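You operate a simulated robot arm through the tools that you are given. There is no shell and no other tool. Be economical: measure what you need, move in short steps, check, and stop when the job is done.

The job below is to be done with a simulated two-armed robot. You get a single attempt, and the scene is never put back.

TASK
Put the carton labelled "shims" from the top of the upholstery bench on the brown tool board top. Fetch the large white brake pad and stand it on the low shelf of the orange bench. Take the orange damper on the top of the white bench and put it away on the top of the blue bench. Fetch the blue paint jar and set it on the shelf in the brown crate. Do these in any order. Set down upright: carton, large white brake pad, blue paint jar.

It is judged by the outcome, as a careful person would: the job done as asked, and still so three seconds after it is handed in. It fails if anything else is knocked over, pushed out of place, dropped, spilled or broken.

THE ROBOT
Two 7-joint arms with fingered hands on one trunk, on a base that drives. Base frame: it is fixed to the floor where the robot stands at the start and does not move with it; the origin is under the middle of the robot, x ahead of it, y to its left, z up; the surface under the hand at the start is at about z = 0.8. Lengths are in m, angles in rad, forces in N, time in s.
The left shoulder is at the start at [0.07, 0.169, 1.193], the right one opposite. With the tool pointing down near the work surface each hand reaches from about 0.1 to 0.68 m from the robot's upright axis, wherever it stands, measured 20 degrees to its own side. Places, roughly: blue paint jar [1, -7.75, 1]; brown tool board top [-1.7, -3.7, 0.7]; large white brake pad [2.25, 6.25, 1]; low shelf of the orange bench [1.5, 6.3, 0.2]; orange damper (5x5x21 cm) [2.7, 6.3, 1]; shelf in the brown crate [0.5, -7.3, 0.3]; shim carton, washer carton [0.5, 0, 0.75]; top of the blue bench [-4.7, 6.2, 0.9]. Payload 3.4 kg a hand.
The TCP of each hand is the grasp point between the finger pads, 0.023 m short of the fingertips. In the tool frame z runs along the fingers and y along their closing line. The gripper opens to 0.116 m. The gripper's body begins 0.065 m behind the TCP. The gripper is a hand of 4 fingers: y runs from the thumb to the fingers, the wrist lies at [0, 0, -0.211] in the tool frame, and closing takes about 1.5 s.
Orientation is that of the tool frame in the base frame, as a unit quaternion [x, y, z, w]. With the fingers straight down and closing along the base's y, the tool's x points along the base's -x, its y along +y and its z along -z.

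THE INTERFACE
- The arms move only by the tool apply_moves. It takes "left_commands", "right_commands" or both (then of equal length, played together; a hand with none holds still); each is a list of rows, each a list of 7 numbers: the turn, a rotation vector about the base's x, y, z in units of 180 degrees (1.0 is 180 degrees), then the shift along the base's x, y, z in units of 150 mm (1.0 is 150 mm), then the gripper command, from -1 (fully open) to 1 (shut), values between in proportion. In form: [[wx, wy, wz, dx, dy, dz, hand], ...]. A call has 1 to 10 rows; each row is the pose to reach, as a shift and turn from the pose commanded when the call began. A call with a number of a shift or a turn outside -1 to 1 is refused whole. Each row takes 0.2 s and may step no farther than 0.05 m and 0.15 rad from the row before; otherwise, or with a gripper value out of range, the whole call is refused. A pose out of reach is approached as far as the arm can. The call stops where the force on the tool passes 40 N (or 10 N more than at its start, if that is more) or the arm is blocked; 0.2 s more then pass. The fingers move at their own pace (about 0.153 m/s each) and stop on an object; they squeeze with about 29 N. The grip force told is the motor's: it shows also when the fingers shut on nothing. Time passes only in rows, and 0.2 s behind the last, so rows that repeat a pose let the fingers close. The reply holds the time, the measured pose of the TCP, the force on the tool along the base axes, the opening and the grip force, in the units named above and with some noise, with the torque about the TCP (base axes, N m) and any sound that the robot's microphone picked up.
- Cameras (640 x 400 px; columns grow to the right, rows downward): "scene" is now at [0.1327, -0.0145, 1.413]; the picture's right is [-0.17, -0.98, 0.00], its down [-0.66, 0.12, -0.74] and it looks along [0.73, -0.13, -0.67] (base axes); focal length 258 px, centre (320, 200). "left" rides on the left gripper at [-0.069, 0.001, -0.09] in its tool frame; the picture's right is [-0.01, -1.00, 0.00], its down [0.79, -0.01, -0.61] and it looks along [0.61, -0.01, 0.79] (tool axes); focal length 251 px, centre (320, 200). "right" rides on the right gripper at [0.069, 0.001, -0.09] in its tool frame; the picture's right is [-0.01, 1.00, 0.00], its down [-0.79, -0.01, -0.61] and it looks along [-0.61, -0.01, 0.79] (tool axes); focal length 251 px, centre (320, 200). There is no depth. A picture from a camera that has moved, and an enlarged one, comes with that camera's place and axes in the base frame and with its lens.
- grab_frame(camera): a new picture of that camera. It takes no simulated time.
- move_column(by): slides the trunk up (or, below 0, down) by that many m; the arms and the scene camera ride with it, the base frame stays. It gives what a move gives, with no picture.
- roll_base(legs): drives the robot by 1 to 6 legs, each [ahead, left, turn to the left] in m, m and rad, along the robot's own axes; the way and the turn of a leg run together, so that a leg with both is an arc; at most 1.5 m and 3.142 rad a leg. The arms and the cameras ride along, it lands a little off, and it stops where it bumps. It gives what a move gives.
- hand_shape(shape, hand): the hand has 4 fingers and takes this shape, open, in about a second: jaw (thumb against the fingers, like two jaws); tri (thumb and two fingers); tip (a fingertip pinch); poke (one finger out to press); point (the index stretched); flat (the hand flat); cup (the hand cupped); fist (a fist). The gripper value then closes the fingers along that shape, each until it touches; the sizes above hold for jaw. It gives what a move gives, with no picture.
- turn_head(pan, tilt): turns the head with the scene camera to pan (to the left, within 1.501 rad either way) and tilt (down, from -0.506 to 1.204), counted from straight ahead of the robot. It gives what a move gives.
- close_up(camera, box): a new picture of the part [left, top, right, bottom] of that camera's present view, enlarged. It takes no simulated time.
- hand_in(): hands the job in; it is judged then, once.

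Go step by step. Nothing tells you exact positions but the pictures and the camera data: compare them with the known pose of the tool, close in by small moves and look again before you grip or let go. The budget is 165 turns and 122 pictures, counting those below and the enlarged ones. Unless the task says otherwise, let go and move clear before handing in, and close with one line.

The tools are called by a JSON object that holds its "method" and its "body". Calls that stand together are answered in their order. apply_moves: Moves the arms, as the interface text tells. Its arguments: {"type":"object","properties":{"left_commands":{"type":"array"},"right_commands":{"type":"array"}},"required":[]} The other tools are called the same way: move_column (by) slides the trunk up or down; hand_shape (shape, hand) gives the hand a shape; roll_base (legs) drives the base; turn_head (pan, tilt) turns the head that bears the scene camera; grab_frame (camera) takes a picture; close_up (camera, box) takes an enlarged picture of a part of a camera's view; hand_in () hands the job in.

At the start:

```text
time: 0.0
left_position: [0.5555, 0.1206, 1.1015]
left_tcp_rot: [0.0, 1.0, 0.0, 0.0]
left_wrist_force: [0.1, -1.2, -0.2]
left_ft_torque: [0.0, -0.01, -0.04]
left_grip_width: 0.1161
left_grasp_force: 0.0
left_shape: jaw
right_position: [0.4553, -0.2483, 1.0397]
right_tcp_rot: [0.0, 1.0, 0.0, 0.0]
right_wrist_force: [0.0, -0.3, 0.4]
right_ft_torque: [0.0, 0.02, 0.0]
right_grip_width: 0.1158
right_grasp_force: 0.0
right_shape: jaw
trunk travel left (down, up): [-0.7, 0.24]
robot x, y, heading: [-0.0006, -0.002, -0.002]
head pan, tilt: [-0.173, 0.731]
```

scene: 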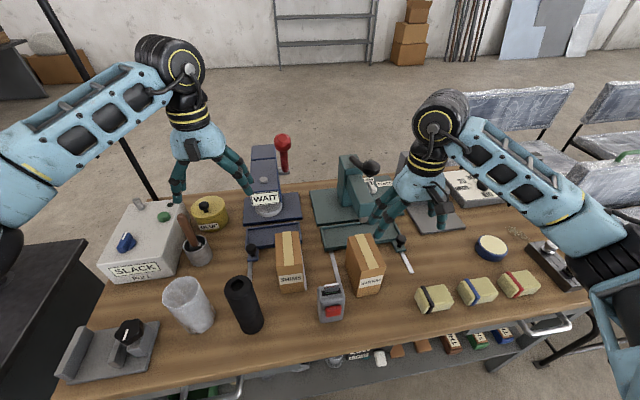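
right: 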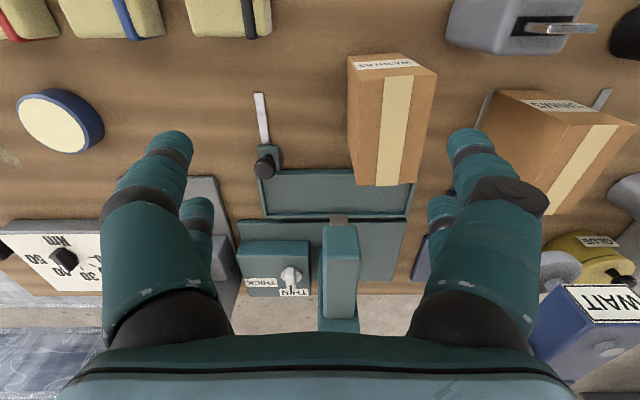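
left: 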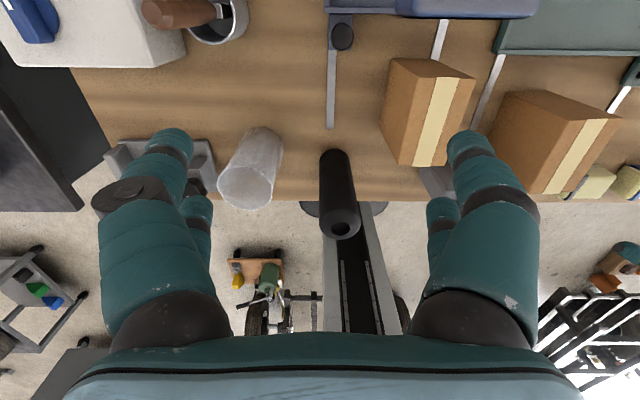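

I see two cartons on the bench, the left one probably "shims" and the right one "washers". I'll enlarge the view to confirm.

{"method": "close_up", "body": {"camera": "scene", "box": [240, 210, 420, 330]}}

```text
3.33 times, centred on (330, 270) of scene
camera zoom: at [0.1327, -0.0145, 1.413], right [-0.17, -0.98, 0.0], down [-0.66, 0.12, -0.74], along [0.73, -0.13, -0.67], focal length 862 px, centre (287, -33)
```

zoom: 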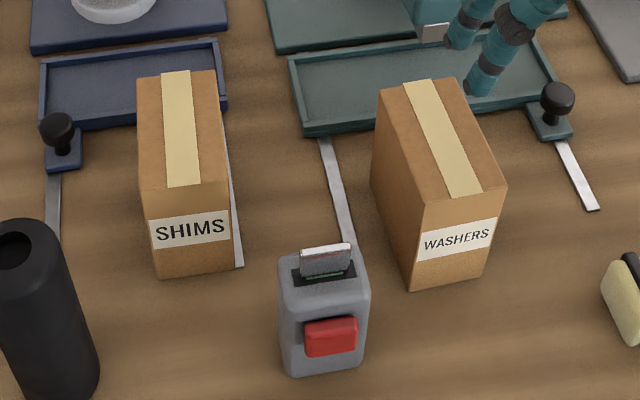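

The left carton is "SHIMS", at roughly (0.52, -0.005) with its top near z 0.92. I'll bring the left hand above it and check.

{"method": "apply_moves", "body": {"left_commands": [[0, 0, 0, -0.06, -0.21, -0.08, -1], [0, 0, 0, -0.12, -0.42, -0.16, -1], [0, 0, 0, -0.19, -0.63, -0.25, -1], [0, 0, 0, -0.25, -0.837, -0.333, -1], [0, 0, 0, -0.25, -0.837, -0.333, -1]]}}

{"method": "grab_frame", "body": {"camera": "left"}}

{"method": "grab_frame", "body": {"camera": "scene"}}

```text
time: 1.2
left_position: [0.5174, -0.0039, 1.0536]
left_tcp_rot: [0.0, 1.0, 0.0, 0.0]
left_wrist_force: [-0.7, 0.0, -0.3]
left_ft_torque: [-0.04, -0.03, 0.02]
left_grip_width: 0.116
left_grasp_force: 0.1
left_shape: jaw
right_position: [0.4565, -0.2477, 1.0404]
right_tcp_rot: [0.0, 1.0, -0.001, 0.0]
right_wrist_force: [1.0, -0.3, -0.1]
right_ft_torque: [-0.03, 0.01, 0.01]
right_grip_width: 0.116
right_grasp_force: 0.1
right_shape: jaw
trunk travel left (down, up): [-0.7, 0.24]
robot x, y, heading: [-0.0004, -0.0003, 0.002]
head pan, tilt: [-0.173, 0.731]
```

```text
117 pictures are left
camera left: at [0.5849, -0.005, 1.1417], right [0.01, -1.0, 0.0], down [-0.79, -0.01, 0.61], along [-0.61, -0.01, -0.79], focal length 251 px, centre (320, 200)
```

left: 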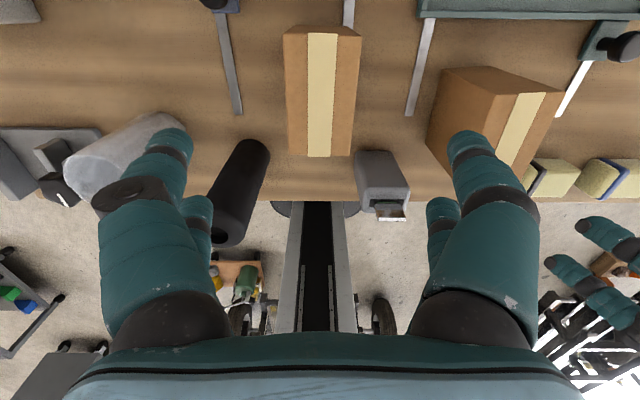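

```text
116 pictures are left
camera scene: at [0.1328, -0.0136, 1.413], right [-0.17, -0.98, 0.0], down [-0.66, 0.11, -0.74], along [0.73, -0.13, -0.67], focal length 258 px, centre (320, 200)
```

scene: 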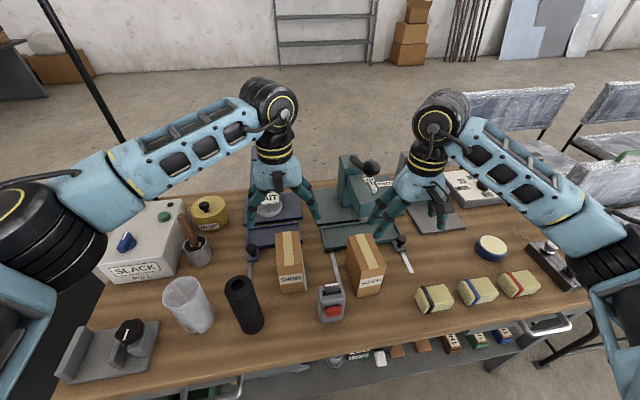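

Both views agree: carton top at z≈0.92, centre (0.519, -0.007), aligned with the hand. I'll descend and close in.

{"method": "apply_moves", "body": {"left_commands": [[0, 0, 0, 0, -0.01, -0.3, -1], [0, 0, 0, 0, -0.015, -0.55, -1], [0, 0, 0, 0, -0.015, -0.8, -1], [0, 0, 0, 0, -0.015, -0.95, -1], [0, 0, 0, 0, -0.015, -1.0, -1]]}}

{"method": "apply_moves", "body": {"left_commands": [[0, 0, 0, 0, 0, -0.08, -1], [0, 0, 0, 0, 0, -0.16, -1], [0, 0, 0, 0, 0, -0.16, 1], [0, 0, 0, 0, 0, -0.16, 1], [0, 0, 0, 0, 0, -0.16, 1], [0, 0, 0, 0, 0, -0.16, 1], [0, 0, 0, 0, 0, -0.16, 1]]}}

{"method": "grab_frame", "body": {"camera": "left"}}

```text
time: 2.4
left_position: [0.5174, -0.0083, 0.9037]
left_tcp_rot: [0.0, 1.0, 0.0, 0.0]
left_wrist_force: [0.4, -0.6, 0.2]
left_ft_torque: [0.02, -0.02, 0.01]
left_grip_width: 0.116
left_grasp_force: 0.1
left_shape: jaw
right_position: [0.4563, -0.2495, 1.0399]
right_tcp_rot: [0.0, 1.0, 0.001, 0.0]
right_wrist_force: [0.7, 0.0, 0.0]
right_ft_torque: [0.0, -0.05, 0.03]
right_grip_width: 0.1161
right_grasp_force: 0.0
right_shape: jaw
trunk travel left (down, up): [-0.7, 0.24]
robot x, y, heading: [0.0033, 0.0, -0.0]
head pan, tilt: [-0.173, 0.731]
```

```text
time: 4.0
left_position: [0.5171, -0.0065, 0.8774]
left_tcp_rot: [0.0, 1.0, 0.0, -0.001]
left_wrist_force: [-0.1, 0.5, 0.6]
left_ft_torque: [-0.03, 0.01, -0.04]
left_grip_width: 0.0524
left_grasp_force: 29.0
left_shape: jaw
right_position: [0.4569, -0.249, 1.0403]
right_tcp_rot: [-0.001, 1.0, 0.001, 0.0]
right_wrist_force: [0.0, 0.5, -0.6]
right_ft_torque: [-0.02, -0.01, 0.02]
right_grip_width: 0.1159
right_grasp_force: 0.0
right_shape: jaw
trunk travel left (down, up): [-0.7, 0.24]
robot x, y, heading: [-0.0023, -0.0031, 0.002]
head pan, tilt: [-0.173, 0.731]
```

```text
115 pictures are left
camera left: at [0.5857, -0.0072, 0.9674], right [0.01, -1.0, 0.0], down [-0.79, -0.01, 0.61], along [-0.61, -0.01, -0.79], focal length 251 px, centre (320, 200)
```

left: 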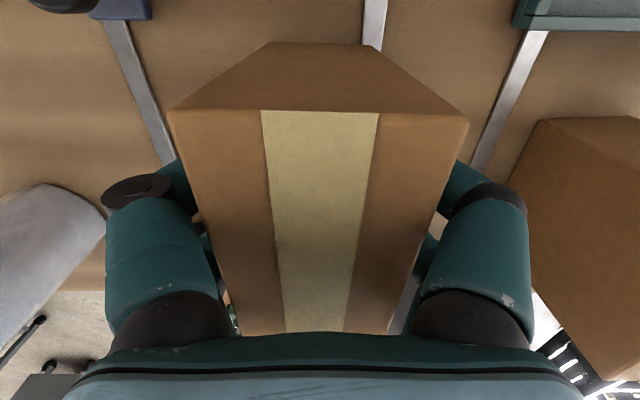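

Carton gripped. I'll lift it 0.2 m, pull it in, and look around for the route.

{"method": "apply_moves", "body": {"left_commands": [[0, 0, 0, 0, 0, 0.15, 1], [0, 0, 0, 0, 0, 0.4, 1], [0, 0, 0, 0, 0, 0.7, 1], [0, 0, 0, 0, 0, 1.0, 1], [0, 0, 0, 0, 0, 1.0, 1]]}}

{"method": "apply_moves", "body": {"left_commands": [[0, 0, 0, 0, 0.1, 0.3, 1], [0, 0, 0, -0.2, 0.2, 0.4, 1], [0, 0, 0, -0.4, 0.4, 0.5, 1], [0, 0, 0, -0.6, 0.6, 0.5, 1], [0, 0, 0, -0.8, 0.8, 0.5, 1], [0, 0, 0, -1.0, 1.0, 0.5, 1], [0, 0, 0, -1.0, 1.0, 0.5, 1]]}}

{"method": "turn_head", "body": {"pan": -1.5, "tilt": 0.3}}

{"method": "grab_frame", "body": {"camera": "scene"}}

```text
time: 5.2
left_position: [0.516, -0.004, 1.0302]
left_tcp_rot: [0.0, 1.0, 0.0, -0.001]
left_wrist_force: [0.0, -1.6, -2.6]
left_ft_torque: [0.01, 0.02, 0.0]
left_grip_width: 0.0523
left_grasp_force: 28.0
left_shape: jaw
right_position: [0.4566, -0.2469, 1.0397]
right_tcp_rot: [0.0, 1.0, 0.0, 0.0]
right_wrist_force: [0.8, 0.5, -0.1]
right_ft_torque: [0.01, -0.04, 0.01]
right_grip_width: 0.1159
right_grasp_force: 0.1
right_shape: jaw
trunk travel left (down, up): [-0.7, 0.24]
robot x, y, heading: [-0.0003, -0.0023, 0.004]
head pan, tilt: [-0.173, 0.731]
```

```text
time: 6.8
left_position: [0.3688, 0.1425, 1.1025]
left_tcp_rot: [0.0, 1.0, 0.001, -0.001]
left_wrist_force: [0.5, -0.1, -3.5]
left_ft_torque: [0.02, 0.02, 0.05]
left_grip_width: 0.0523
left_grasp_force: 29.1
left_shape: jaw
right_position: [0.4569, -0.2503, 1.039]
right_tcp_rot: [0.001, 1.0, 0.0, -0.001]
right_wrist_force: [0.1, -0.6, -0.4]
right_ft_torque: [0.05, 0.01, -0.01]
right_grip_width: 0.1158
right_grasp_force: 0.1
right_shape: jaw
trunk travel left (down, up): [-0.7, 0.24]
robot x, y, heading: [-0.0031, 0.0023, -0.004]
head pan, tilt: [-0.173, 0.731]
```

```text
time: 8.3
left_position: [0.3677, 0.1444, 1.1027]
left_tcp_rot: [0.0, 1.0, 0.0, 0.0]
left_wrist_force: [-0.2, -1.0, -3.0]
left_ft_torque: [-0.01, 0.01, 0.01]
left_grip_width: 0.0524
left_grasp_force: 29.2
left_shape: jaw
right_position: [0.4561, -0.2487, 1.0405]
right_tcp_rot: [0.0, 1.0, 0.0, 0.001]
right_wrist_force: [-0.4, 0.5, -0.3]
right_ft_torque: [0.01, 0.0, 0.04]
right_grip_width: 0.1158
right_grasp_force: 0.0
right_shape: jaw
trunk travel left (down, up): [-0.7, 0.24]
robot x, y, heading: [-0.002, 0.0049, 0.003]
head pan, tilt: [-1.499, 0.3]
```

```text
114 pictures are left
camera scene: at [0.0573, -0.0929, 1.4517], right [-1.0, -0.07, 0.0], down [-0.02, 0.29, -0.96], along [0.07, -0.95, -0.3], focal length 258 px, centre (320, 200)
```

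scene: 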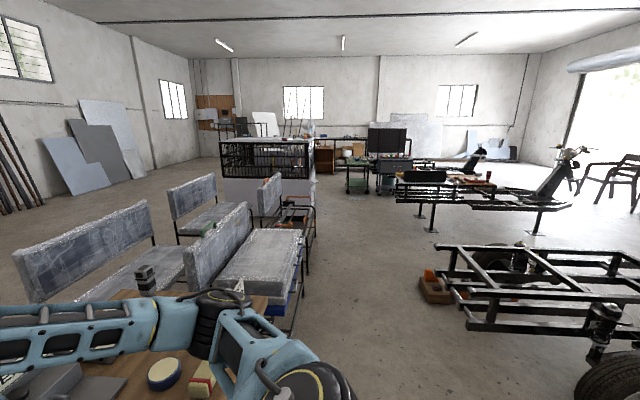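

The board seems to be on the frame at pixel (470,180). I'll enlarge that and look over the rest of the room.

{"method": "close_up", "body": {"camera": "scene", "box": [380, 130, 600, 268]}}

{"method": "close_up", "body": {"camera": "scene", "box": [210, 90, 430, 228]}}

```text
2.90 times, centred on (490, 199) of scene
camera zoom: at [0.0573, -0.0929, 1.4517], right [-1.0, -0.07, 0.0], down [-0.02, 0.29, -0.96], along [0.07, -0.95, -0.3], focal length 749 px, centre (-173, 203)
```

zoom: 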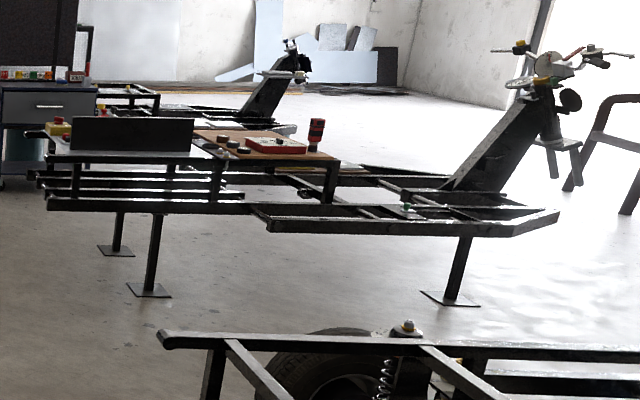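

```text
2.90 times, centred on (320, 159) of scene
camera zoom: at [0.0573, -0.0929, 1.4517], right [-1.0, -0.07, 0.0], down [-0.02, 0.29, -0.96], along [0.07, -0.95, -0.3], focal length 749 px, centre (320, 319)
```

zoom: 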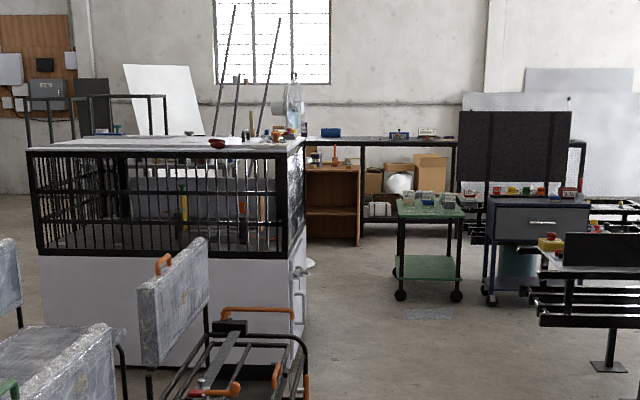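

The tool board sits on a chassis around (-1.6, -3.6), with a corridor near x≈-0.15. I'll back off a bit, turn to face -y, and look.

{"method": "roll_base", "body": {"legs": [[-0.2, 0, 0], [0, 0, -1.571]]}}

{"method": "turn_head", "body": {"pan": -0.4, "tilt": 0.5}}

{"method": "grab_frame", "body": {"camera": "scene"}}

```text
time: 13.7
left_position: [-0.0492, -0.366, 1.1012]
left_tcp_rot: [0.703, 0.711, 0.0, -0.001]
left_wrist_force: [0.0, 0.6, -2.4]
left_ft_torque: [0.0, -0.04, 0.01]
left_grip_width: 0.052
left_grasp_force: 29.5
left_shape: jaw
right_position: [-0.4408, -0.4586, 1.04]
right_tcp_rot: [0.703, 0.711, 0.0, 0.001]
right_wrist_force: [0.5, 0.1, -0.4]
right_ft_torque: [-0.02, -0.08, -0.02]
right_grip_width: 0.116
right_grasp_force: 0.1
right_shape: jaw
trunk travel left (down, up): [-0.7, 0.24]
robot x, y, heading: [-0.1974, 0.002, -1.557]
head pan, tilt: [-1.499, 0.3]
```

```text
time: 15.0
left_position: [-0.0496, -0.3662, 1.1021]
left_tcp_rot: [0.702, 0.712, -0.001, 0.0]
left_wrist_force: [-0.4, 0.8, -2.7]
left_ft_torque: [0.01, -0.01, -0.03]
left_grip_width: 0.0525
left_grasp_force: 28.8
left_shape: jaw
right_position: [-0.4407, -0.46, 1.0396]
right_tcp_rot: [0.703, 0.711, 0.0, -0.001]
right_wrist_force: [0.4, -0.2, -0.9]
right_ft_torque: [0.03, 0.0, -0.02]
right_grip_width: 0.1159
right_grasp_force: 0.0
right_shape: jaw
trunk travel left (down, up): [-0.7, 0.24]
robot x, y, heading: [-0.1952, 0.0015, -1.56]
head pan, tilt: [-0.4, 0.499]
```

```text
111 pictures are left
camera scene: at [-0.2313, -0.1346, 1.4333], right [-0.93, 0.38, 0.0], down [0.18, 0.44, -0.88], along [-0.33, -0.81, -0.48], focal length 258 px, centre (320, 200)
```

scene: 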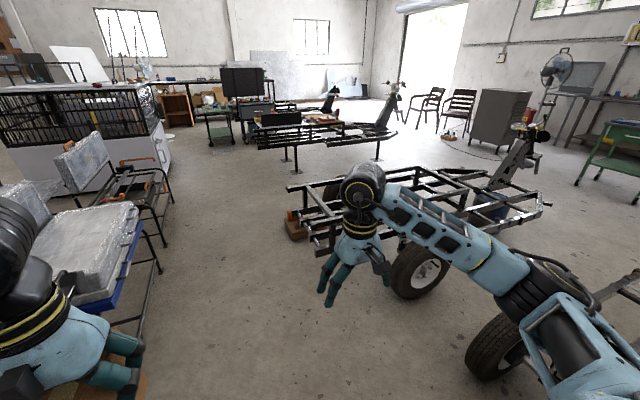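

The corridor is clear at x≈-0.2. I'll drive ahead to y≈-2.7 and look again.

{"method": "roll_base", "body": {"legs": [[1.35, 0, 0], [1.35, 0, 0]]}}

{"method": "turn_head", "body": {"pan": -0.9, "tilt": 0.5}}

{"method": "grab_frame", "body": {"camera": "scene"}}

```text
time: 28.0
left_position: [0.0829, -3.0239, 1.1025]
left_tcp_rot: [0.683, 0.73, 0.0, 0.001]
left_wrist_force: [-0.5, -0.5, -2.6]
left_ft_torque: [0.03, -0.02, 0.02]
left_grip_width: 0.0522
left_grasp_force: 28.3
left_shape: jaw
right_position: [-0.3032, -3.1393, 1.0406]
right_tcp_rot: [0.683, 0.73, 0.0, 0.0]
right_wrist_force: [-0.5, -1.1, 0.5]
right_ft_torque: [0.03, 0.01, -0.02]
right_grip_width: 0.1161
right_grasp_force: 0.0
right_shape: jaw
trunk travel left (down, up): [-0.7, 0.24]
robot x, y, heading: [-0.0881, -2.6684, -1.506]
head pan, tilt: [-0.4, 0.499]
```

```text
time: 28.9
left_position: [0.0814, -3.0245, 1.1014]
left_tcp_rot: [0.683, 0.73, 0.0, 0.0]
left_wrist_force: [-1.1, -0.6, -2.1]
left_ft_torque: [0.0, -0.01, -0.01]
left_grip_width: 0.0522
left_grasp_force: 29.0
left_shape: jaw
right_position: [-0.3022, -3.1397, 1.0398]
right_tcp_rot: [0.683, 0.73, -0.001, -0.001]
right_wrist_force: [-0.4, -0.2, 0.0]
right_ft_torque: [0.0, 0.02, 0.04]
right_grip_width: 0.1161
right_grasp_force: 0.1
right_shape: jaw
trunk travel left (down, up): [-0.7, 0.24]
robot x, y, heading: [-0.0891, -2.6671, -1.502]
head pan, tilt: [-0.901, 0.499]
```

```text
110 pictures are left
camera scene: at [-0.1495, -2.7786, 1.4333], right [-0.67, 0.74, 0.0], down [0.35, 0.32, -0.88], along [-0.65, -0.59, -0.48], focal length 258 px, centre (320, 200)
```

scene: 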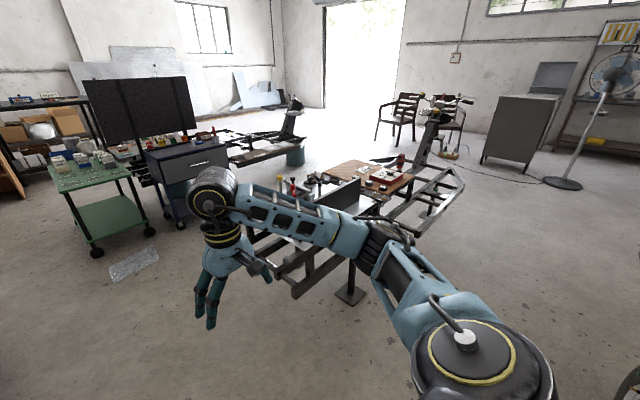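

The board is around (-1.65,-3.8). I'll straighten up and sidestep right to stand in front of it.

{"method": "roll_base", "body": {"legs": [[0, 0, -0.067], [0, -1.45, 0]]}}

{"method": "turn_head", "body": {"pan": 0.0, "tilt": 0.7}}

{"method": "grab_frame", "body": {"camera": "scene"}}

```text
time: 36.5
left_position: [-1.3837, -3.0404, 1.1028]
left_tcp_rot: [0.704, 0.71, 0.0, 0.0]
left_wrist_force: [0.7, 0.5, -2.7]
left_ft_torque: [0.03, 0.02, 0.02]
left_grip_width: 0.0519
left_grasp_force: 29.2
left_shape: jaw
right_position: [-1.7725, -3.1305, 1.0415]
right_tcp_rot: [0.704, 0.71, 0.0, 0.001]
right_wrist_force: [0.3, 0.4, 0.1]
right_ft_torque: [0.02, 0.01, -0.06]
right_grip_width: 0.1157
right_grasp_force: 0.1
right_shape: jaw
trunk travel left (down, up): [-0.7, 0.24]
robot x, y, heading: [-1.5269, -2.6735, -1.562]
head pan, tilt: [-0.901, 0.499]
```

```text
time: 37.7
left_position: [-1.3828, -3.04, 1.1022]
left_tcp_rot: [0.704, 0.71, 0.0, 0.0]
left_wrist_force: [0.0, 0.3, -2.8]
left_ft_torque: [0.0, -0.02, 0.0]
left_grip_width: 0.0523
left_grasp_force: 28.9
left_shape: jaw
right_position: [-1.7753, -3.1322, 1.0398]
right_tcp_rot: [0.705, 0.71, 0.0, 0.001]
right_wrist_force: [-0.3, -0.6, -0.4]
right_ft_torque: [-0.02, -0.01, -0.01]
right_grip_width: 0.116
right_grasp_force: 0.0
right_shape: jaw
trunk travel left (down, up): [-0.7, 0.24]
robot x, y, heading: [-1.5304, -2.6745, -1.563]
head pan, tilt: [0.0, 0.7]
```

```text
109 pictures are left
camera scene: at [-1.5281, -2.8085, 1.4156], right [-1.0, -0.01, 0.0], down [0.0, 0.64, -0.76], along [0.01, -0.76, -0.64], focal length 258 px, centre (320, 200)
```

scene: 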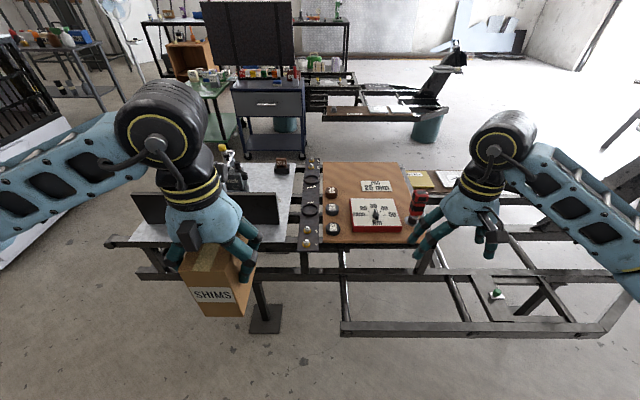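

The board is right ahead. I'll zoom in to find free room on it.

{"method": "close_up", "body": {"camera": "scene", "box": [280, 145, 440, 255]}}

```text
3.64 times, centred on (360, 200) of scene
camera zoom: at [-1.5281, -2.8085, 1.4156], right [-1.0, -0.01, 0.0], down [0.0, 0.64, -0.76], along [0.01, -0.76, -0.64], focal length 940 px, centre (174, 200)
```

zoom: 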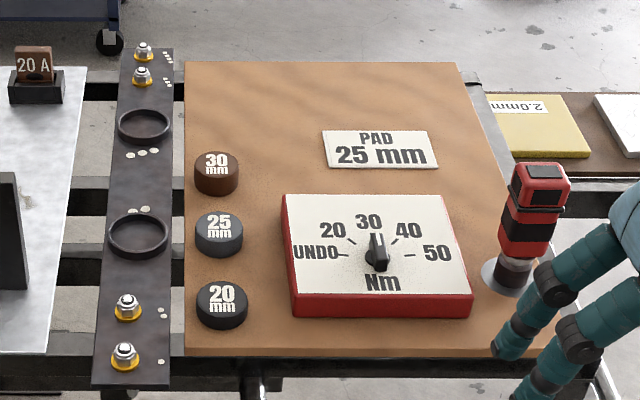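

The free area is at the rear of the board, around (-1.65,-3.83). I need to know how near the base can get to the frame, so I'll look down.

{"method": "turn_head", "body": {"pan": 0.0, "tilt": 1.2}}

{"method": "grab_frame", "body": {"camera": "scene"}}

{"method": "grab_frame", "body": {"camera": "right"}}

{"method": "grab_frame", "body": {"camera": "left"}}

```text
time: 38.6
left_position: [-1.3833, -3.0407, 1.1023]
left_tcp_rot: [0.704, 0.71, 0.0, 0.0]
left_wrist_force: [0.1, 0.1, -3.3]
left_ft_torque: [0.04, 0.01, 0.01]
left_grip_width: 0.0522
left_grasp_force: 29.2
left_shape: jaw
right_position: [-1.7744, -3.1313, 1.0395]
right_tcp_rot: [0.705, 0.709, -0.001, -0.001]
right_wrist_force: [0.5, 0.3, -1.0]
right_ft_torque: [-0.01, 0.0, 0.01]
right_grip_width: 0.1158
right_grasp_force: 0.2
right_shape: jaw
trunk travel left (down, up): [-0.7, 0.24]
robot x, y, heading: [-1.5289, -2.6712, -1.561]
head pan, tilt: [0.0, 1.201]
```

```text
107 pictures are left
camera scene: at [-1.5282, -2.7795, 1.3796], right [-1.0, -0.01, 0.0], down [-0.01, 0.93, -0.36], along [0.0, -0.36, -0.93], focal length 258 px, centre (320, 200)
```

scene: 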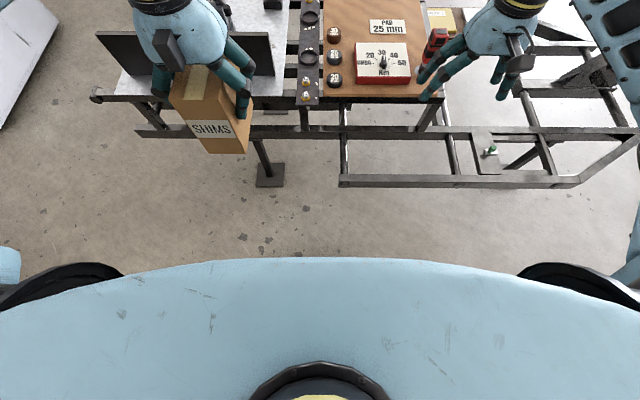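

```text
106 pictures are left
camera right: at [-1.775, -3.0623, 1.1289], right [1.0, 0.0, 0.0], down [0.0, -0.79, 0.61], along [0.0, -0.61, -0.79], focal length 251 px, centre (320, 200)
```

right: 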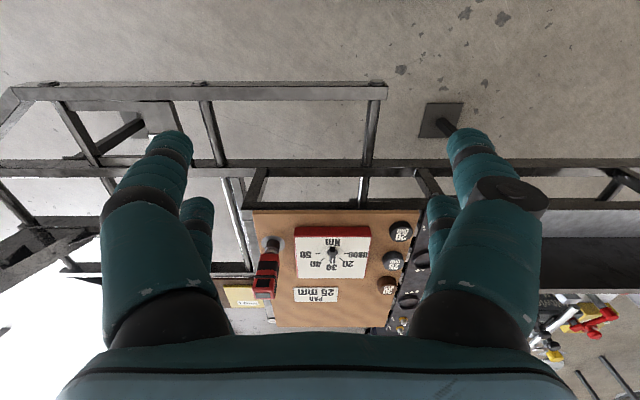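

```text
105 pictures are left
camera left: at [-1.3816, -3.1098, 1.1917], right [-1.0, -0.02, 0.0], down [-0.01, 0.79, 0.61], along [-0.01, 0.61, -0.79], focal length 251 px, centre (320, 200)
```

left: 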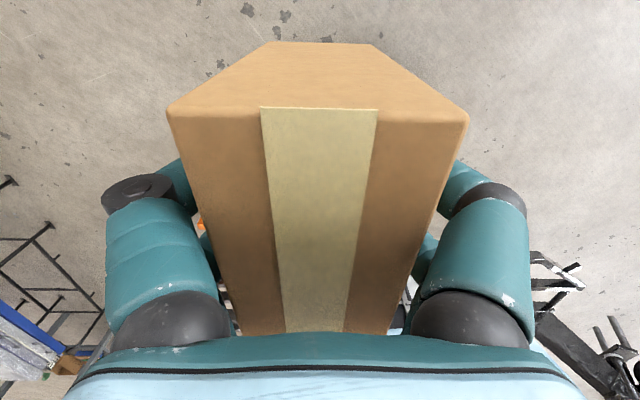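

The near side has a low rail that blocks the base, but the board's far edge (y≈-3.97) is open on the south side, giving easy reach. I'll go back left and around, checking as I go.

{"method": "roll_base", "body": {"legs": [[0, 1.38, 0], [0.9, 0, 0]]}}

{"method": "turn_head", "body": {"pan": -0.4, "tilt": 0.6}}

{"method": "grab_frame", "body": {"camera": "scene"}}

```text
time: 49.9
left_position: [-0.0062, -3.9323, 1.1024]
left_tcp_rot: [0.708, 0.706, 0.0, 0.0]
left_wrist_force: [-0.5, 0.0, -3.2]
left_ft_torque: [0.01, 0.0, 0.0]
left_grip_width: 0.052
left_grasp_force: 28.7
left_shape: jaw
right_position: [-0.3994, -4.0197, 1.0412]
right_tcp_rot: [0.708, 0.706, 0.001, 0.0]
right_wrist_force: [-0.7, -0.8, 0.7]
right_ft_torque: [-0.01, -0.01, -0.02]
right_grip_width: 0.1162
right_grasp_force: 0.1
right_shape: jaw
trunk travel left (down, up): [-0.7, 0.24]
robot x, y, heading: [-0.1511, -3.5648, -1.574]
head pan, tilt: [0.0, 1.201]
```

```text
time: 50.9
left_position: [-0.0062, -3.9314, 1.1024]
left_tcp_rot: [0.708, 0.707, 0.0, 0.0]
left_wrist_force: [0.0, 1.4, -2.9]
left_ft_torque: [-0.02, -0.01, -0.01]
left_grip_width: 0.0524
left_grasp_force: 28.9
left_shape: jaw
right_position: [-0.3985, -4.0207, 1.0399]
right_tcp_rot: [0.707, 0.707, -0.001, 0.0]
right_wrist_force: [-0.2, -0.8, -0.1]
right_ft_torque: [0.02, 0.01, -0.05]
right_grip_width: 0.1159
right_grasp_force: 0.0
right_shape: jaw
trunk travel left (down, up): [-0.7, 0.24]
robot x, y, heading: [-0.1495, -3.5653, -1.574]
head pan, tilt: [-0.4, 0.6]
```

```text
104 pictures are left
camera scene: at [-0.1839, -3.6959, 1.4241], right [-0.92, 0.39, 0.0], down [0.22, 0.52, -0.82], along [-0.32, -0.76, -0.57], focal length 258 px, centre (320, 200)
```

scene: 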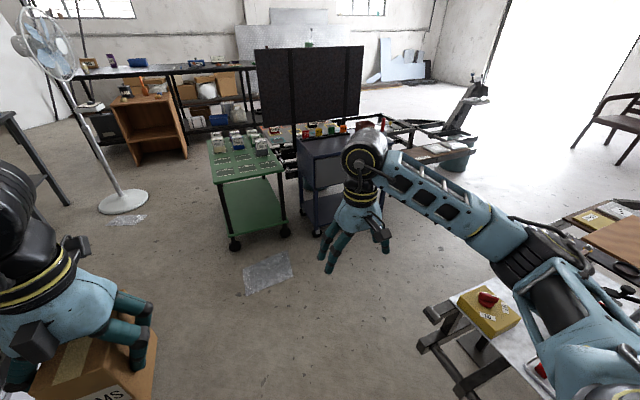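

Space south of the board is clear (next obstacles at y≈-5.05 and beyond). I'll move to y≈-4.45, turn to face +y, and look before sidestepping.

{"method": "roll_base", "body": {"legs": [[0.88, 0, 0], [0, 0, 3.14]]}}

{"method": "turn_head", "body": {"pan": 0.9, "tilt": 0.6}}

{"method": "grab_frame", "body": {"camera": "scene"}}

```text
time: 62.9
left_position: [-0.2978, -4.0887, 1.1025]
left_tcp_rot: [0.721, -0.693, 0.0, 0.0]
left_wrist_force: [0.3, -1.6, -2.8]
left_ft_torque: [-0.01, -0.02, -0.02]
left_grip_width: 0.052
left_grasp_force: 28.9
left_shape: jaw
right_position: [0.0898, -3.985, 1.04]
right_tcp_rot: [0.721, -0.693, -0.001, 0.0]
right_wrist_force: [-0.2, -0.1, 0.6]
right_ft_torque: [-0.01, 0.0, 0.04]
right_grip_width: 0.1159
right_grasp_force: 0.1
right_shape: jaw
trunk travel left (down, up): [-0.7, 0.24]
robot x, y, heading: [-0.1391, -4.4519, 1.607]
head pan, tilt: [-0.4, 0.6]
```

```text
time: 64.4
left_position: [-0.2983, -4.0877, 1.1006]
left_tcp_rot: [0.721, -0.693, 0.0, 0.0]
left_wrist_force: [0.2, -0.4, -2.7]
left_ft_torque: [0.01, 0.01, 0.01]
left_grip_width: 0.052
left_grasp_force: 28.8
left_shape: jaw
right_position: [0.0889, -3.9847, 1.04]
right_tcp_rot: [0.72, -0.694, -0.001, 0.0]
right_wrist_force: [0.7, 0.1, 0.2]
right_ft_torque: [0.03, 0.01, 0.01]
right_grip_width: 0.1157
right_grasp_force: 0.1
right_shape: jaw
trunk travel left (down, up): [-0.7, 0.24]
robot x, y, heading: [-0.1419, -4.4517, 1.608]
head pan, tilt: [0.901, 0.6]
```

```text
103 pictures are left
camera scene: at [-0.2144, -4.348, 1.4242], right [0.59, 0.81, 0.0], down [0.46, -0.33, -0.82], along [-0.67, 0.49, -0.57], focal length 258 px, centre (320, 200)
```

scene: 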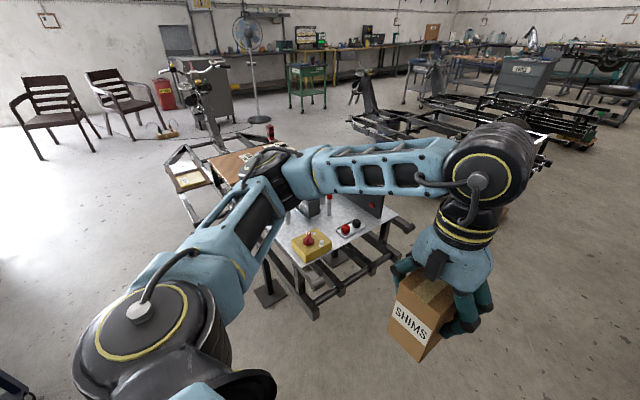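

The way along the south side is clear. I'll straighten the heading and sidestep left to x≈-1.55.

{"method": "roll_base", "body": {"legs": [[0, 0, -0.037], [0, 1.4, 0]]}}

{"method": "turn_head", "body": {"pan": 0.0, "tilt": 0.85}}

{"method": "grab_frame", "body": {"camera": "scene"}}

```text
time: 71.8
left_position: [-1.6934, -4.087, 1.1023]
left_tcp_rot: [0.709, -0.706, 0.0, 0.0]
left_wrist_force: [0.6, 0.6, -4.0]
left_ft_torque: [0.02, -0.01, 0.01]
left_grip_width: 0.0518
left_grasp_force: 28.8
left_shape: jaw
right_position: [-1.3026, -3.9974, 1.0399]
right_tcp_rot: [0.708, -0.706, 0.0, 0.0]
right_wrist_force: [-0.1, 0.1, 0.2]
right_ft_torque: [0.03, -0.03, 0.01]
right_grip_width: 0.1159
right_grasp_force: 0.1
right_shape: jaw
trunk travel left (down, up): [-0.7, 0.24]
robot x, y, heading: [-1.5473, -4.4523, 1.578]
head pan, tilt: [0.901, 0.6]
```

```text
time: 73.0
left_position: [-1.6946, -4.0875, 1.1018]
left_tcp_rot: [0.709, -0.705, 0.0, 0.0]
left_wrist_force: [0.1, -0.3, -2.2]
left_ft_torque: [0.02, 0.01, -0.03]
left_grip_width: 0.0517
left_grasp_force: 29.2
left_shape: jaw
right_position: [-1.3023, -3.9975, 1.04]
right_tcp_rot: [0.708, -0.706, 0.0, 0.0]
right_wrist_force: [0.4, 0.1, 0.6]
right_ft_torque: [-0.02, -0.05, 0.02]
right_grip_width: 0.1158
right_grasp_force: 0.0
right_shape: jaw
trunk travel left (down, up): [-0.7, 0.24]
robot x, y, heading: [-1.5487, -4.4538, 1.579]
head pan, tilt: [0.0, 0.85]
```

```text
102 pictures are left
camera scene: at [-1.5492, -4.3261, 1.4033], right [1.0, 0.01, 0.0], down [0.0, -0.75, -0.66], along [0.0, 0.66, -0.75], focal length 258 px, centre (320, 200)
```

scene: 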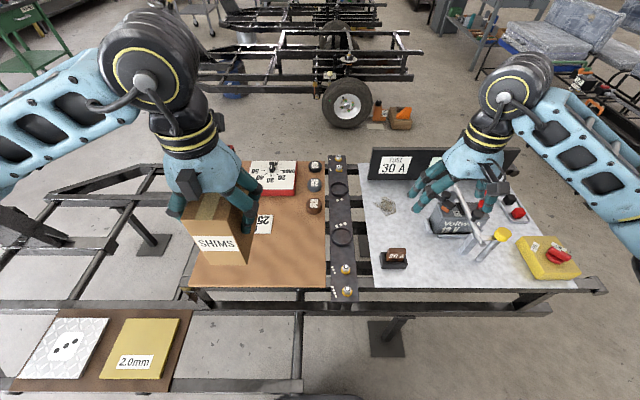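

The board top works out at z≈0.67 with its near edge at y≈-4.0. I'll set the carton at about (-1.65,-3.89), moving above it first.

{"method": "apply_moves", "body": {"left_commands": [[0, 0, 0, 0.1, 0.3, 0, 1], [0, 0, 0, 0.2, 0.6, 0, 1], [0, 0, 0, 0.3, 0.9, 0, 1], [0, 0, 0, 0.3, 1.0, 0, 1]]}}

{"method": "apply_moves", "body": {"left_commands": [[0, 0, 0, 0, 0.2, -0.2, 1], [0, 0, 0, 0, 0.33, -0.4, 1], [0, 0, 0, 0, 0.33, -0.7, 1], [0, 0, 0, 0, 0.33, -1.0, 1], [0, 0, 0, 0, 0.33, -1.0, 1]]}}

{"method": "apply_moves", "body": {"left_commands": [[0, 0, 0, 0, 0, -0.2, 1], [0, 0, 0, 0, 0, -0.4, 1], [0, 0, 0, 0, 0, -0.6, 1], [0, 0, 0, 0, 0, -0.8, 1], [0, 0, 0, 0, 0, -0.8, 1]]}}

{"method": "grab_frame", "body": {"camera": "scene"}}

{"method": "grab_frame", "body": {"camera": "right"}}

```text
time: 74.0
left_position: [-1.6489, -3.9367, 1.1027]
left_tcp_rot: [0.708, -0.706, 0.0, 0.0]
left_wrist_force: [-0.4, 0.0, -3.9]
left_ft_torque: [-0.02, 0.0, 0.01]
left_grip_width: 0.0518
left_grasp_force: 29.5
left_shape: jaw
right_position: [-1.3017, -3.9971, 1.0398]
right_tcp_rot: [0.709, -0.706, 0.0, 0.0]
right_wrist_force: [0.4, -0.1, -1.0]
right_ft_torque: [0.03, -0.01, -0.02]
right_grip_width: 0.1158
right_grasp_force: 0.2
right_shape: jaw
trunk travel left (down, up): [-0.7, 0.24]
robot x, y, heading: [-1.5497, -4.4545, 1.582]
head pan, tilt: [0.0, 0.85]
```

```text
time: 75.2
left_position: [-1.6489, -3.8869, 0.9516]
left_tcp_rot: [0.709, -0.705, 0.0, -0.001]
left_wrist_force: [0.0, -0.9, -3.6]
left_ft_torque: [-0.01, -0.02, 0.0]
left_grip_width: 0.0517
left_grasp_force: 28.9
left_shape: jaw
right_position: [-1.3032, -3.9966, 1.0397]
right_tcp_rot: [0.708, -0.706, 0.0, 0.0]
right_wrist_force: [0.2, 1.0, -0.5]
right_ft_torque: [0.01, -0.03, 0.01]
right_grip_width: 0.1162
right_grasp_force: 0.0
right_shape: jaw
trunk travel left (down, up): [-0.7, 0.24]
robot x, y, heading: [-1.5494, -4.452, 1.574]
head pan, tilt: [0.0, 0.85]
```

```text
time: 76.4
left_position: [-1.6494, -3.8885, 0.8338]
left_tcp_rot: [0.709, -0.705, 0.0, 0.0]
left_wrist_force: [0.3, -0.5, -3.5]
left_ft_torque: [-0.06, 0.01, 0.0]
left_grip_width: 0.0519
left_grasp_force: 28.4
left_shape: jaw
right_position: [-1.3021, -3.9975, 1.0405]
right_tcp_rot: [0.708, -0.706, 0.0, 0.0]
right_wrist_force: [0.1, 1.1, -0.6]
right_ft_torque: [-0.01, -0.04, -0.01]
right_grip_width: 0.116
right_grasp_force: 0.0
right_shape: jaw
trunk travel left (down, up): [-0.7, 0.24]
robot x, y, heading: [-1.5508, -4.4565, 1.572]
head pan, tilt: [0.0, 0.85]
```

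```text
101 pictures are left
camera scene: at [-1.5491, -4.3263, 1.4033], right [1.0, 0.0, 0.0], down [0.0, -0.75, -0.66], along [0.0, 0.66, -0.75], focal length 258 px, centre (320, 200)
```

scene: 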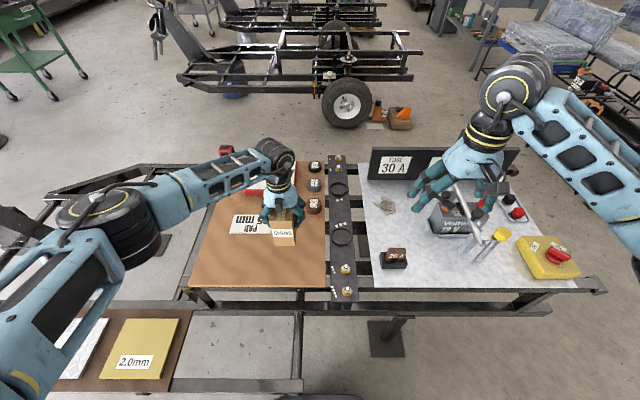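

```text
100 pictures are left
camera right: at [-1.3036, -4.0655, 1.129], right [-1.0, 0.01, 0.0], down [0.0, 0.79, 0.61], along [0.0, 0.61, -0.79], focal length 251 px, centre (320, 200)
```

right: 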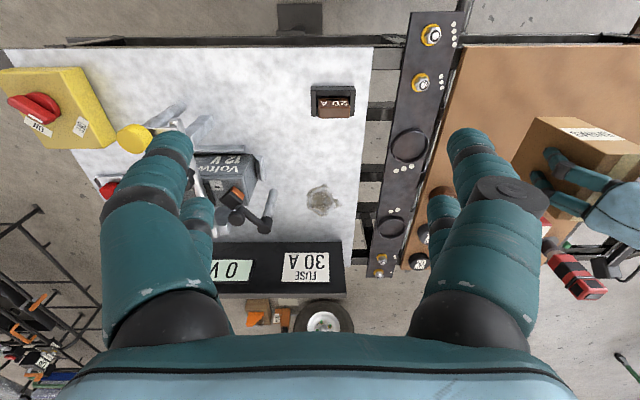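

The carton is hanging over free board. I'll descend slowly until contact.

{"method": "apply_moves", "body": {"left_commands": [[0, 0, 0, 0, 0, -0.2, 1], [0, 0, 0, 0, 0, -0.35, 1], [0, 0, 0, 0, 0, -0.4, 1], [0, 0, 0, 0, 0, -0.43, 1], [0, 0, 0, 0, 0, -0.46, 1], [0, 0, 0, 0, 0, -0.46, 1]]}}

{"method": "grab_frame", "body": {"camera": "right"}}

```text
time: 77.8
left_position: [-1.6493, -3.8889, 0.7641]
left_tcp_rot: [0.709, -0.705, 0.001, 0.0]
left_wrist_force: [0.5, 0.1, -2.9]
left_ft_torque: [0.0, -0.03, -0.01]
left_grip_width: 0.0521
left_grasp_force: 28.9
left_shape: jaw
right_position: [-1.3007, -3.9965, 1.0397]
right_tcp_rot: [0.708, -0.706, 0.0, 0.0]
right_wrist_force: [-0.1, -0.3, -0.7]
right_ft_torque: [-0.03, -0.01, 0.03]
right_grip_width: 0.1159
right_grasp_force: 0.1
right_shape: jaw
trunk travel left (down, up): [-0.7, 0.24]
robot x, y, heading: [-1.5473, -4.4569, 1.578]
head pan, tilt: [0.0, 0.85]
```

```text
99 pictures are left
camera right: at [-1.3036, -4.0652, 1.1289], right [-1.0, 0.01, 0.0], down [0.0, 0.79, 0.61], along [0.0, 0.61, -0.79], focal length 251 px, centre (320, 200)
```

right: 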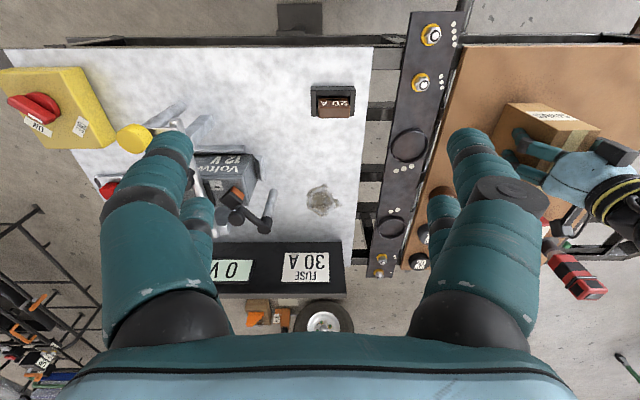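

No contact yet; I'll lower further in fine steps.

{"method": "apply_moves", "body": {"left_commands": [[0, 0, 0, 0, 0, -0.03, 1], [0, 0, 0, 0, 0, -0.06, 1], [0, 0, 0, 0, 0, -0.09, 1], [0, 0, 0, 0, 0, -0.12, 1], [0, 0, 0, 0, 0, -0.15, 1], [0, 0, 0, 0, 0, -0.18, 1], [0, 0, 0, 0, 0, -0.21, 1], [0, 0, 0, 0, 0, -0.24, 1]]}}

{"method": "close_up", "body": {"camera": "scene", "box": [200, 150, 360, 290]}}

```text
time: 79.1
left_position: [-1.6477, -3.887, 0.7463]
left_tcp_rot: [0.709, -0.705, -0.004, -0.006]
left_wrist_force: [-3.5, -8.5, 26.2]
left_ft_torque: [-0.22, 0.3, 0.08]
left_grip_width: 0.0519
left_grasp_force: 29.5
left_shape: jaw
right_position: [-1.3019, -4.0007, 1.0425]
right_tcp_rot: [0.708, -0.706, -0.002, -0.002]
right_wrist_force: [-0.5, 0.5, -0.2]
right_ft_torque: [-0.03, 0.02, 0.03]
right_grip_width: 0.1159
right_grasp_force: 0.2
right_shape: jaw
trunk travel left (down, up): [-0.7, 0.24]
robot x, y, heading: [-1.549, -4.4559, 1.575]
head pan, tilt: [0.0, 0.85]
stopped in row 6 (left hand): the force on the tool passed its limit at 44 N (the readings are from after the stop); the commanded pose is now the measured one
```

```text
2.86 times, centred on (280, 220) of scene
camera zoom: at [-1.5489, -4.3323, 1.4042], right [1.0, 0.01, 0.0], down [0.0, -0.75, -0.66], along [0.0, 0.66, -0.75], focal length 738 px, centre (434, 143)
```

zoom: 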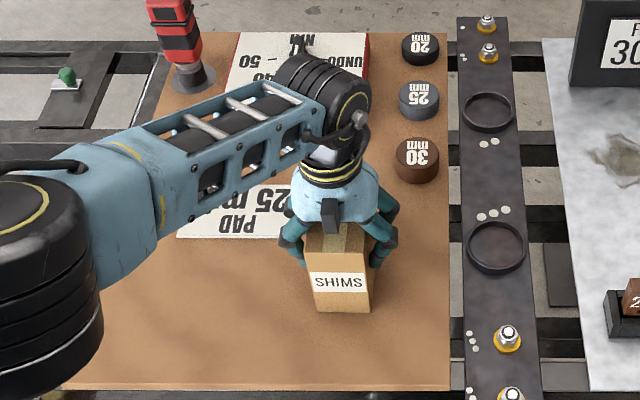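

Carton is in contact with the board. I'll ease up a hair, open, and lift away straight.

{"method": "apply_moves", "body": {"left_commands": [[0, 0, 0, 0, 0, 0.015, 1], [0, 0, 0, 0, 0, 0.015, 0.6], [0, 0, 0, 0, 0, 0.015, 0.2], [0, 0, 0, 0, 0, 0.015, -0.4], [0, 0, 0, 0, 0, 0.015, -1], [0, 0, 0, 0, 0, 0.015, -1], [0, 0, 0, 0, 0, 0.1, -1], [0, 0, 0, 0, 0, 0.35, -1], [0, 0, 0, 0, 0, 0.65, -1], [0, 0, 0, 0, 0, 0.95, -1]]}}

{"method": "apply_moves", "body": {"left_commands": [[0, 0, 0, 0, 0, 0.3, -1], [0, 0, 0, 0, 0, 0.6, -1], [0, 0, 0, 0, 0, 0.9, -1], [0, 0, 0, 0, -0.3, 1, -1], [0, 0, 0, -0.1, -0.6, 1, -1], [0, 0, 0, -0.2, -0.9, 1, -1], [0, 0, 0, -0.25, -1, 1, -1]]}}

{"method": "grab_frame", "body": {"camera": "scene"}}

```text
time: 81.3
left_position: [-1.6467, -3.8855, 0.8869]
left_tcp_rot: [0.708, -0.706, -0.002, -0.003]
left_wrist_force: [0.6, 0.4, -0.2]
left_ft_torque: [-0.01, -0.01, 0.03]
left_grip_width: 0.1158
left_grasp_force: 0.0
left_shape: jaw
right_position: [-1.3017, -3.9976, 1.041]
right_tcp_rot: [0.708, -0.706, -0.001, -0.001]
right_wrist_force: [-0.2, -0.7, 0.6]
right_ft_torque: [0.02, -0.04, 0.02]
right_grip_width: 0.1159
right_grasp_force: 0.0
right_shape: jaw
trunk travel left (down, up): [-0.7, 0.24]
robot x, y, heading: [-1.5501, -4.4527, 1.58]
head pan, tilt: [0.0, 0.85]
```

```text
time: 82.9
left_position: [-1.6868, -4.0348, 1.0347]
left_tcp_rot: [0.709, -0.705, -0.002, -0.003]
left_wrist_force: [0.3, -0.3, 0.9]
left_ft_torque: [0.02, -0.03, 0.02]
left_grip_width: 0.1158
left_grasp_force: 0.3
left_shape: jaw
right_position: [-1.3006, -3.9974, 1.0406]
right_tcp_rot: [0.708, -0.706, 0.0, 0.0]
right_wrist_force: [0.4, 0.5, 0.4]
right_ft_torque: [-0.01, -0.01, -0.03]
right_grip_width: 0.1161
right_grasp_force: 0.0
right_shape: jaw
trunk travel left (down, up): [-0.7, 0.24]
robot x, y, heading: [-1.5476, -4.4538, 1.576]
head pan, tilt: [0.0, 0.85]
```

```text
97 pictures are left
camera scene: at [-1.5492, -4.3267, 1.4034], right [1.0, 0.0, 0.0], down [0.0, -0.75, -0.66], along [0.0, 0.66, -0.75], focal length 258 px, centre (320, 200)
```

scene: 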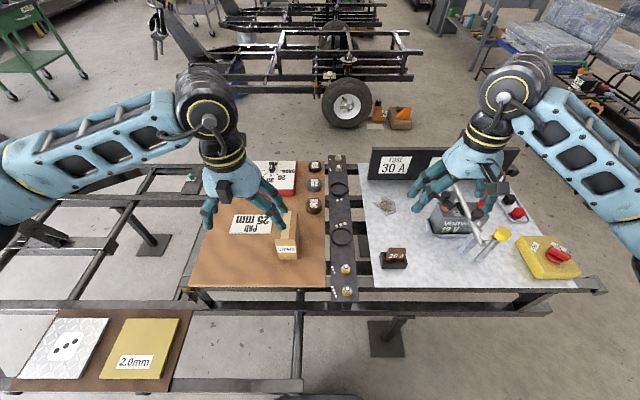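

Carton stands on the board. Next is the paint jar: I'll sidestep back to x≈0, turn to face -y, and look.

{"method": "roll_base", "body": {"legs": [[0, -0.78, 0], [0, -0.75, 0], [0, 0, 3.14]]}}

{"method": "turn_head", "body": {"pan": 0.2, "tilt": 0.45}}

{"method": "grab_frame", "body": {"camera": "scene"}}

```text
time: 98.1
left_position: [0.1084, -4.8721, 1.0344]
left_tcp_rot: [0.71, 0.705, -0.002, 0.003]
left_wrist_force: [0.7, 0.2, 0.0]
left_ft_torque: [-0.04, 0.0, -0.01]
left_grip_width: 0.116
left_grasp_force: 0.1
left_shape: jaw
right_position: [-0.2754, -4.9065, 1.0393]
right_tcp_rot: [0.709, 0.705, 0.0, 0.001]
right_wrist_force: [-0.1, -0.2, 0.3]
right_ft_torque: [0.03, 0.02, 0.0]
right_grip_width: 0.1158
right_grasp_force: 0.0
right_shape: jaw
trunk travel left (down, up): [-0.7, 0.24]
robot x, y, heading: [-0.024, -4.446, -1.58]
head pan, tilt: [0.0, 0.85]
```

```text
time: 99.0
left_position: [0.1097, -4.8734, 1.0346]
left_tcp_rot: [0.71, 0.704, -0.002, 0.002]
left_wrist_force: [0.5, 0.8, -0.2]
left_ft_torque: [0.0, -0.01, 0.01]
left_grip_width: 0.1158
left_grasp_force: 0.0
left_shape: jaw
right_position: [-0.2749, -4.9054, 1.0398]
right_tcp_rot: [0.709, 0.705, 0.0, 0.0]
right_wrist_force: [-0.2, -0.3, 0.4]
right_ft_torque: [-0.05, -0.03, -0.01]
right_grip_width: 0.1159
right_grasp_force: 0.0
right_shape: jaw
trunk travel left (down, up): [-0.7, 0.24]
robot x, y, heading: [-0.019, -4.4529, -1.574]
head pan, tilt: [0.201, 0.45]
```

```text
96 pictures are left
camera scene: at [-0.0059, -4.5912, 1.4377], right [-0.98, -0.19, 0.0], down [-0.08, 0.43, -0.9], along [0.17, -0.88, -0.44], focal length 258 px, centre (320, 200)
```

scene: 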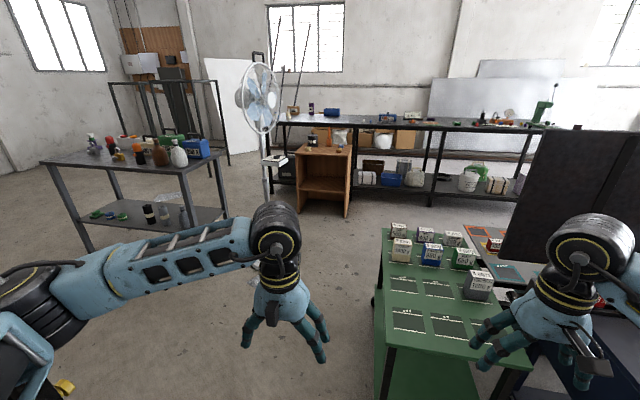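

I can see the back bench with items, the brown crate in front of it and a fan. I'll zoom in on the jar area.

{"method": "close_up", "body": {"camera": "scene", "box": [245, 85, 405, 225]}}

{"method": "close_up", "body": {"camera": "scene", "box": [265, 90, 355, 150]}}

```text
2.86 times, centred on (325, 155) of scene
camera zoom: at [-0.0059, -4.5912, 1.4377], right [-0.98, -0.19, 0.0], down [-0.08, 0.43, -0.9], along [0.17, -0.88, -0.44], focal length 738 px, centre (306, 329)
```

zoom: 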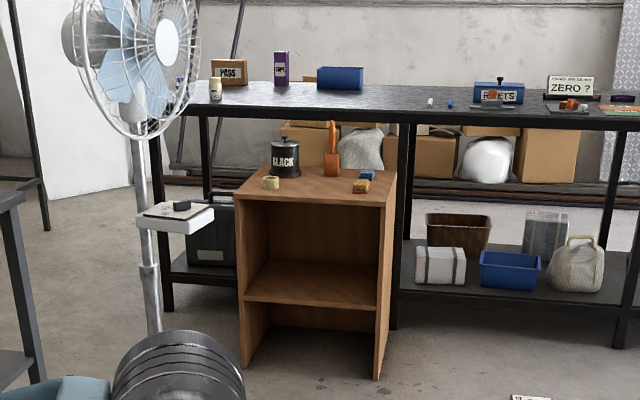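

```text
6.67 times, centred on (310, 120) of scene
camera zoom: at [-0.0059, -4.5912, 1.4377], right [-0.98, -0.19, 0.0], down [-0.08, 0.43, -0.9], along [0.17, -0.88, -0.44], focal length 1723 px, centre (387, 733)
```

zoom: 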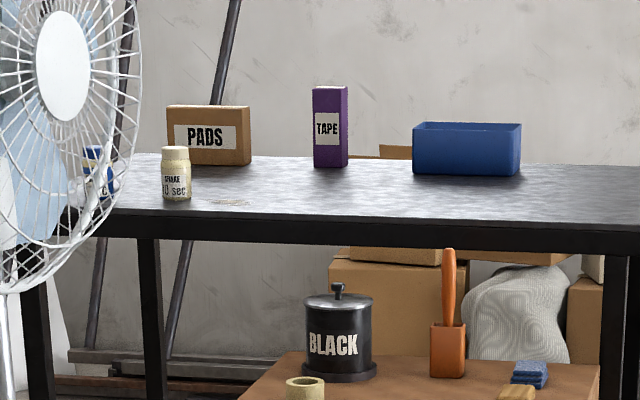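

The jar is on the back bench behind the fan, near (1.1,-7.75); the crate's opening faces +y with a shelf at z≈0.31. I'll check my left side before sidestepping past the green cart.

{"method": "turn_head", "body": {"pan": 1.3, "tilt": 0.5}}

{"method": "grab_frame", "body": {"camera": "scene"}}

```text
time: 100.3
left_position: [0.1115, -4.8734, 1.0339]
left_tcp_rot: [0.709, 0.705, -0.002, 0.003]
left_wrist_force: [0.8, -0.3, 0.1]
left_ft_torque: [0.03, -0.01, 0.03]
left_grip_width: 0.1158
left_grasp_force: 0.0
left_shape: jaw
right_position: [-0.2748, -4.9055, 1.0405]
right_tcp_rot: [0.709, 0.705, 0.0, 0.001]
right_wrist_force: [0.3, -0.1, 0.0]
right_ft_torque: [-0.04, -0.03, 0.02]
right_grip_width: 0.116
right_grasp_force: 0.1
right_shape: jaw
trunk travel left (down, up): [-0.7, 0.24]
robot x, y, heading: [-0.0239, -4.4468, -1.579]
head pan, tilt: [1.3, 0.499]
```

```text
93 pictures are left
camera scene: at [0.0639, -4.5261, 1.4333], right [-0.27, -0.96, 0.0], down [-0.46, 0.13, -0.88], along [0.84, -0.24, -0.48], focal length 258 px, centre (320, 200)
```

scene: 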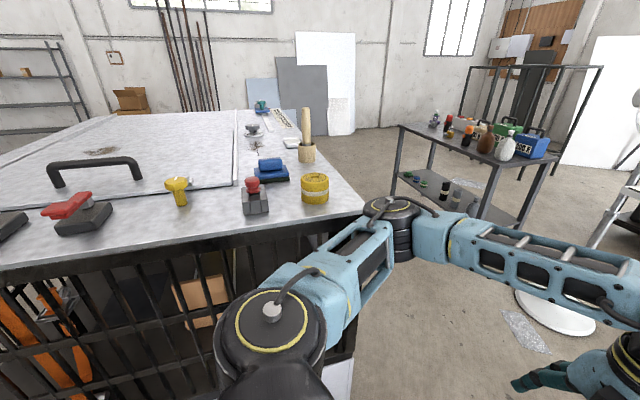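

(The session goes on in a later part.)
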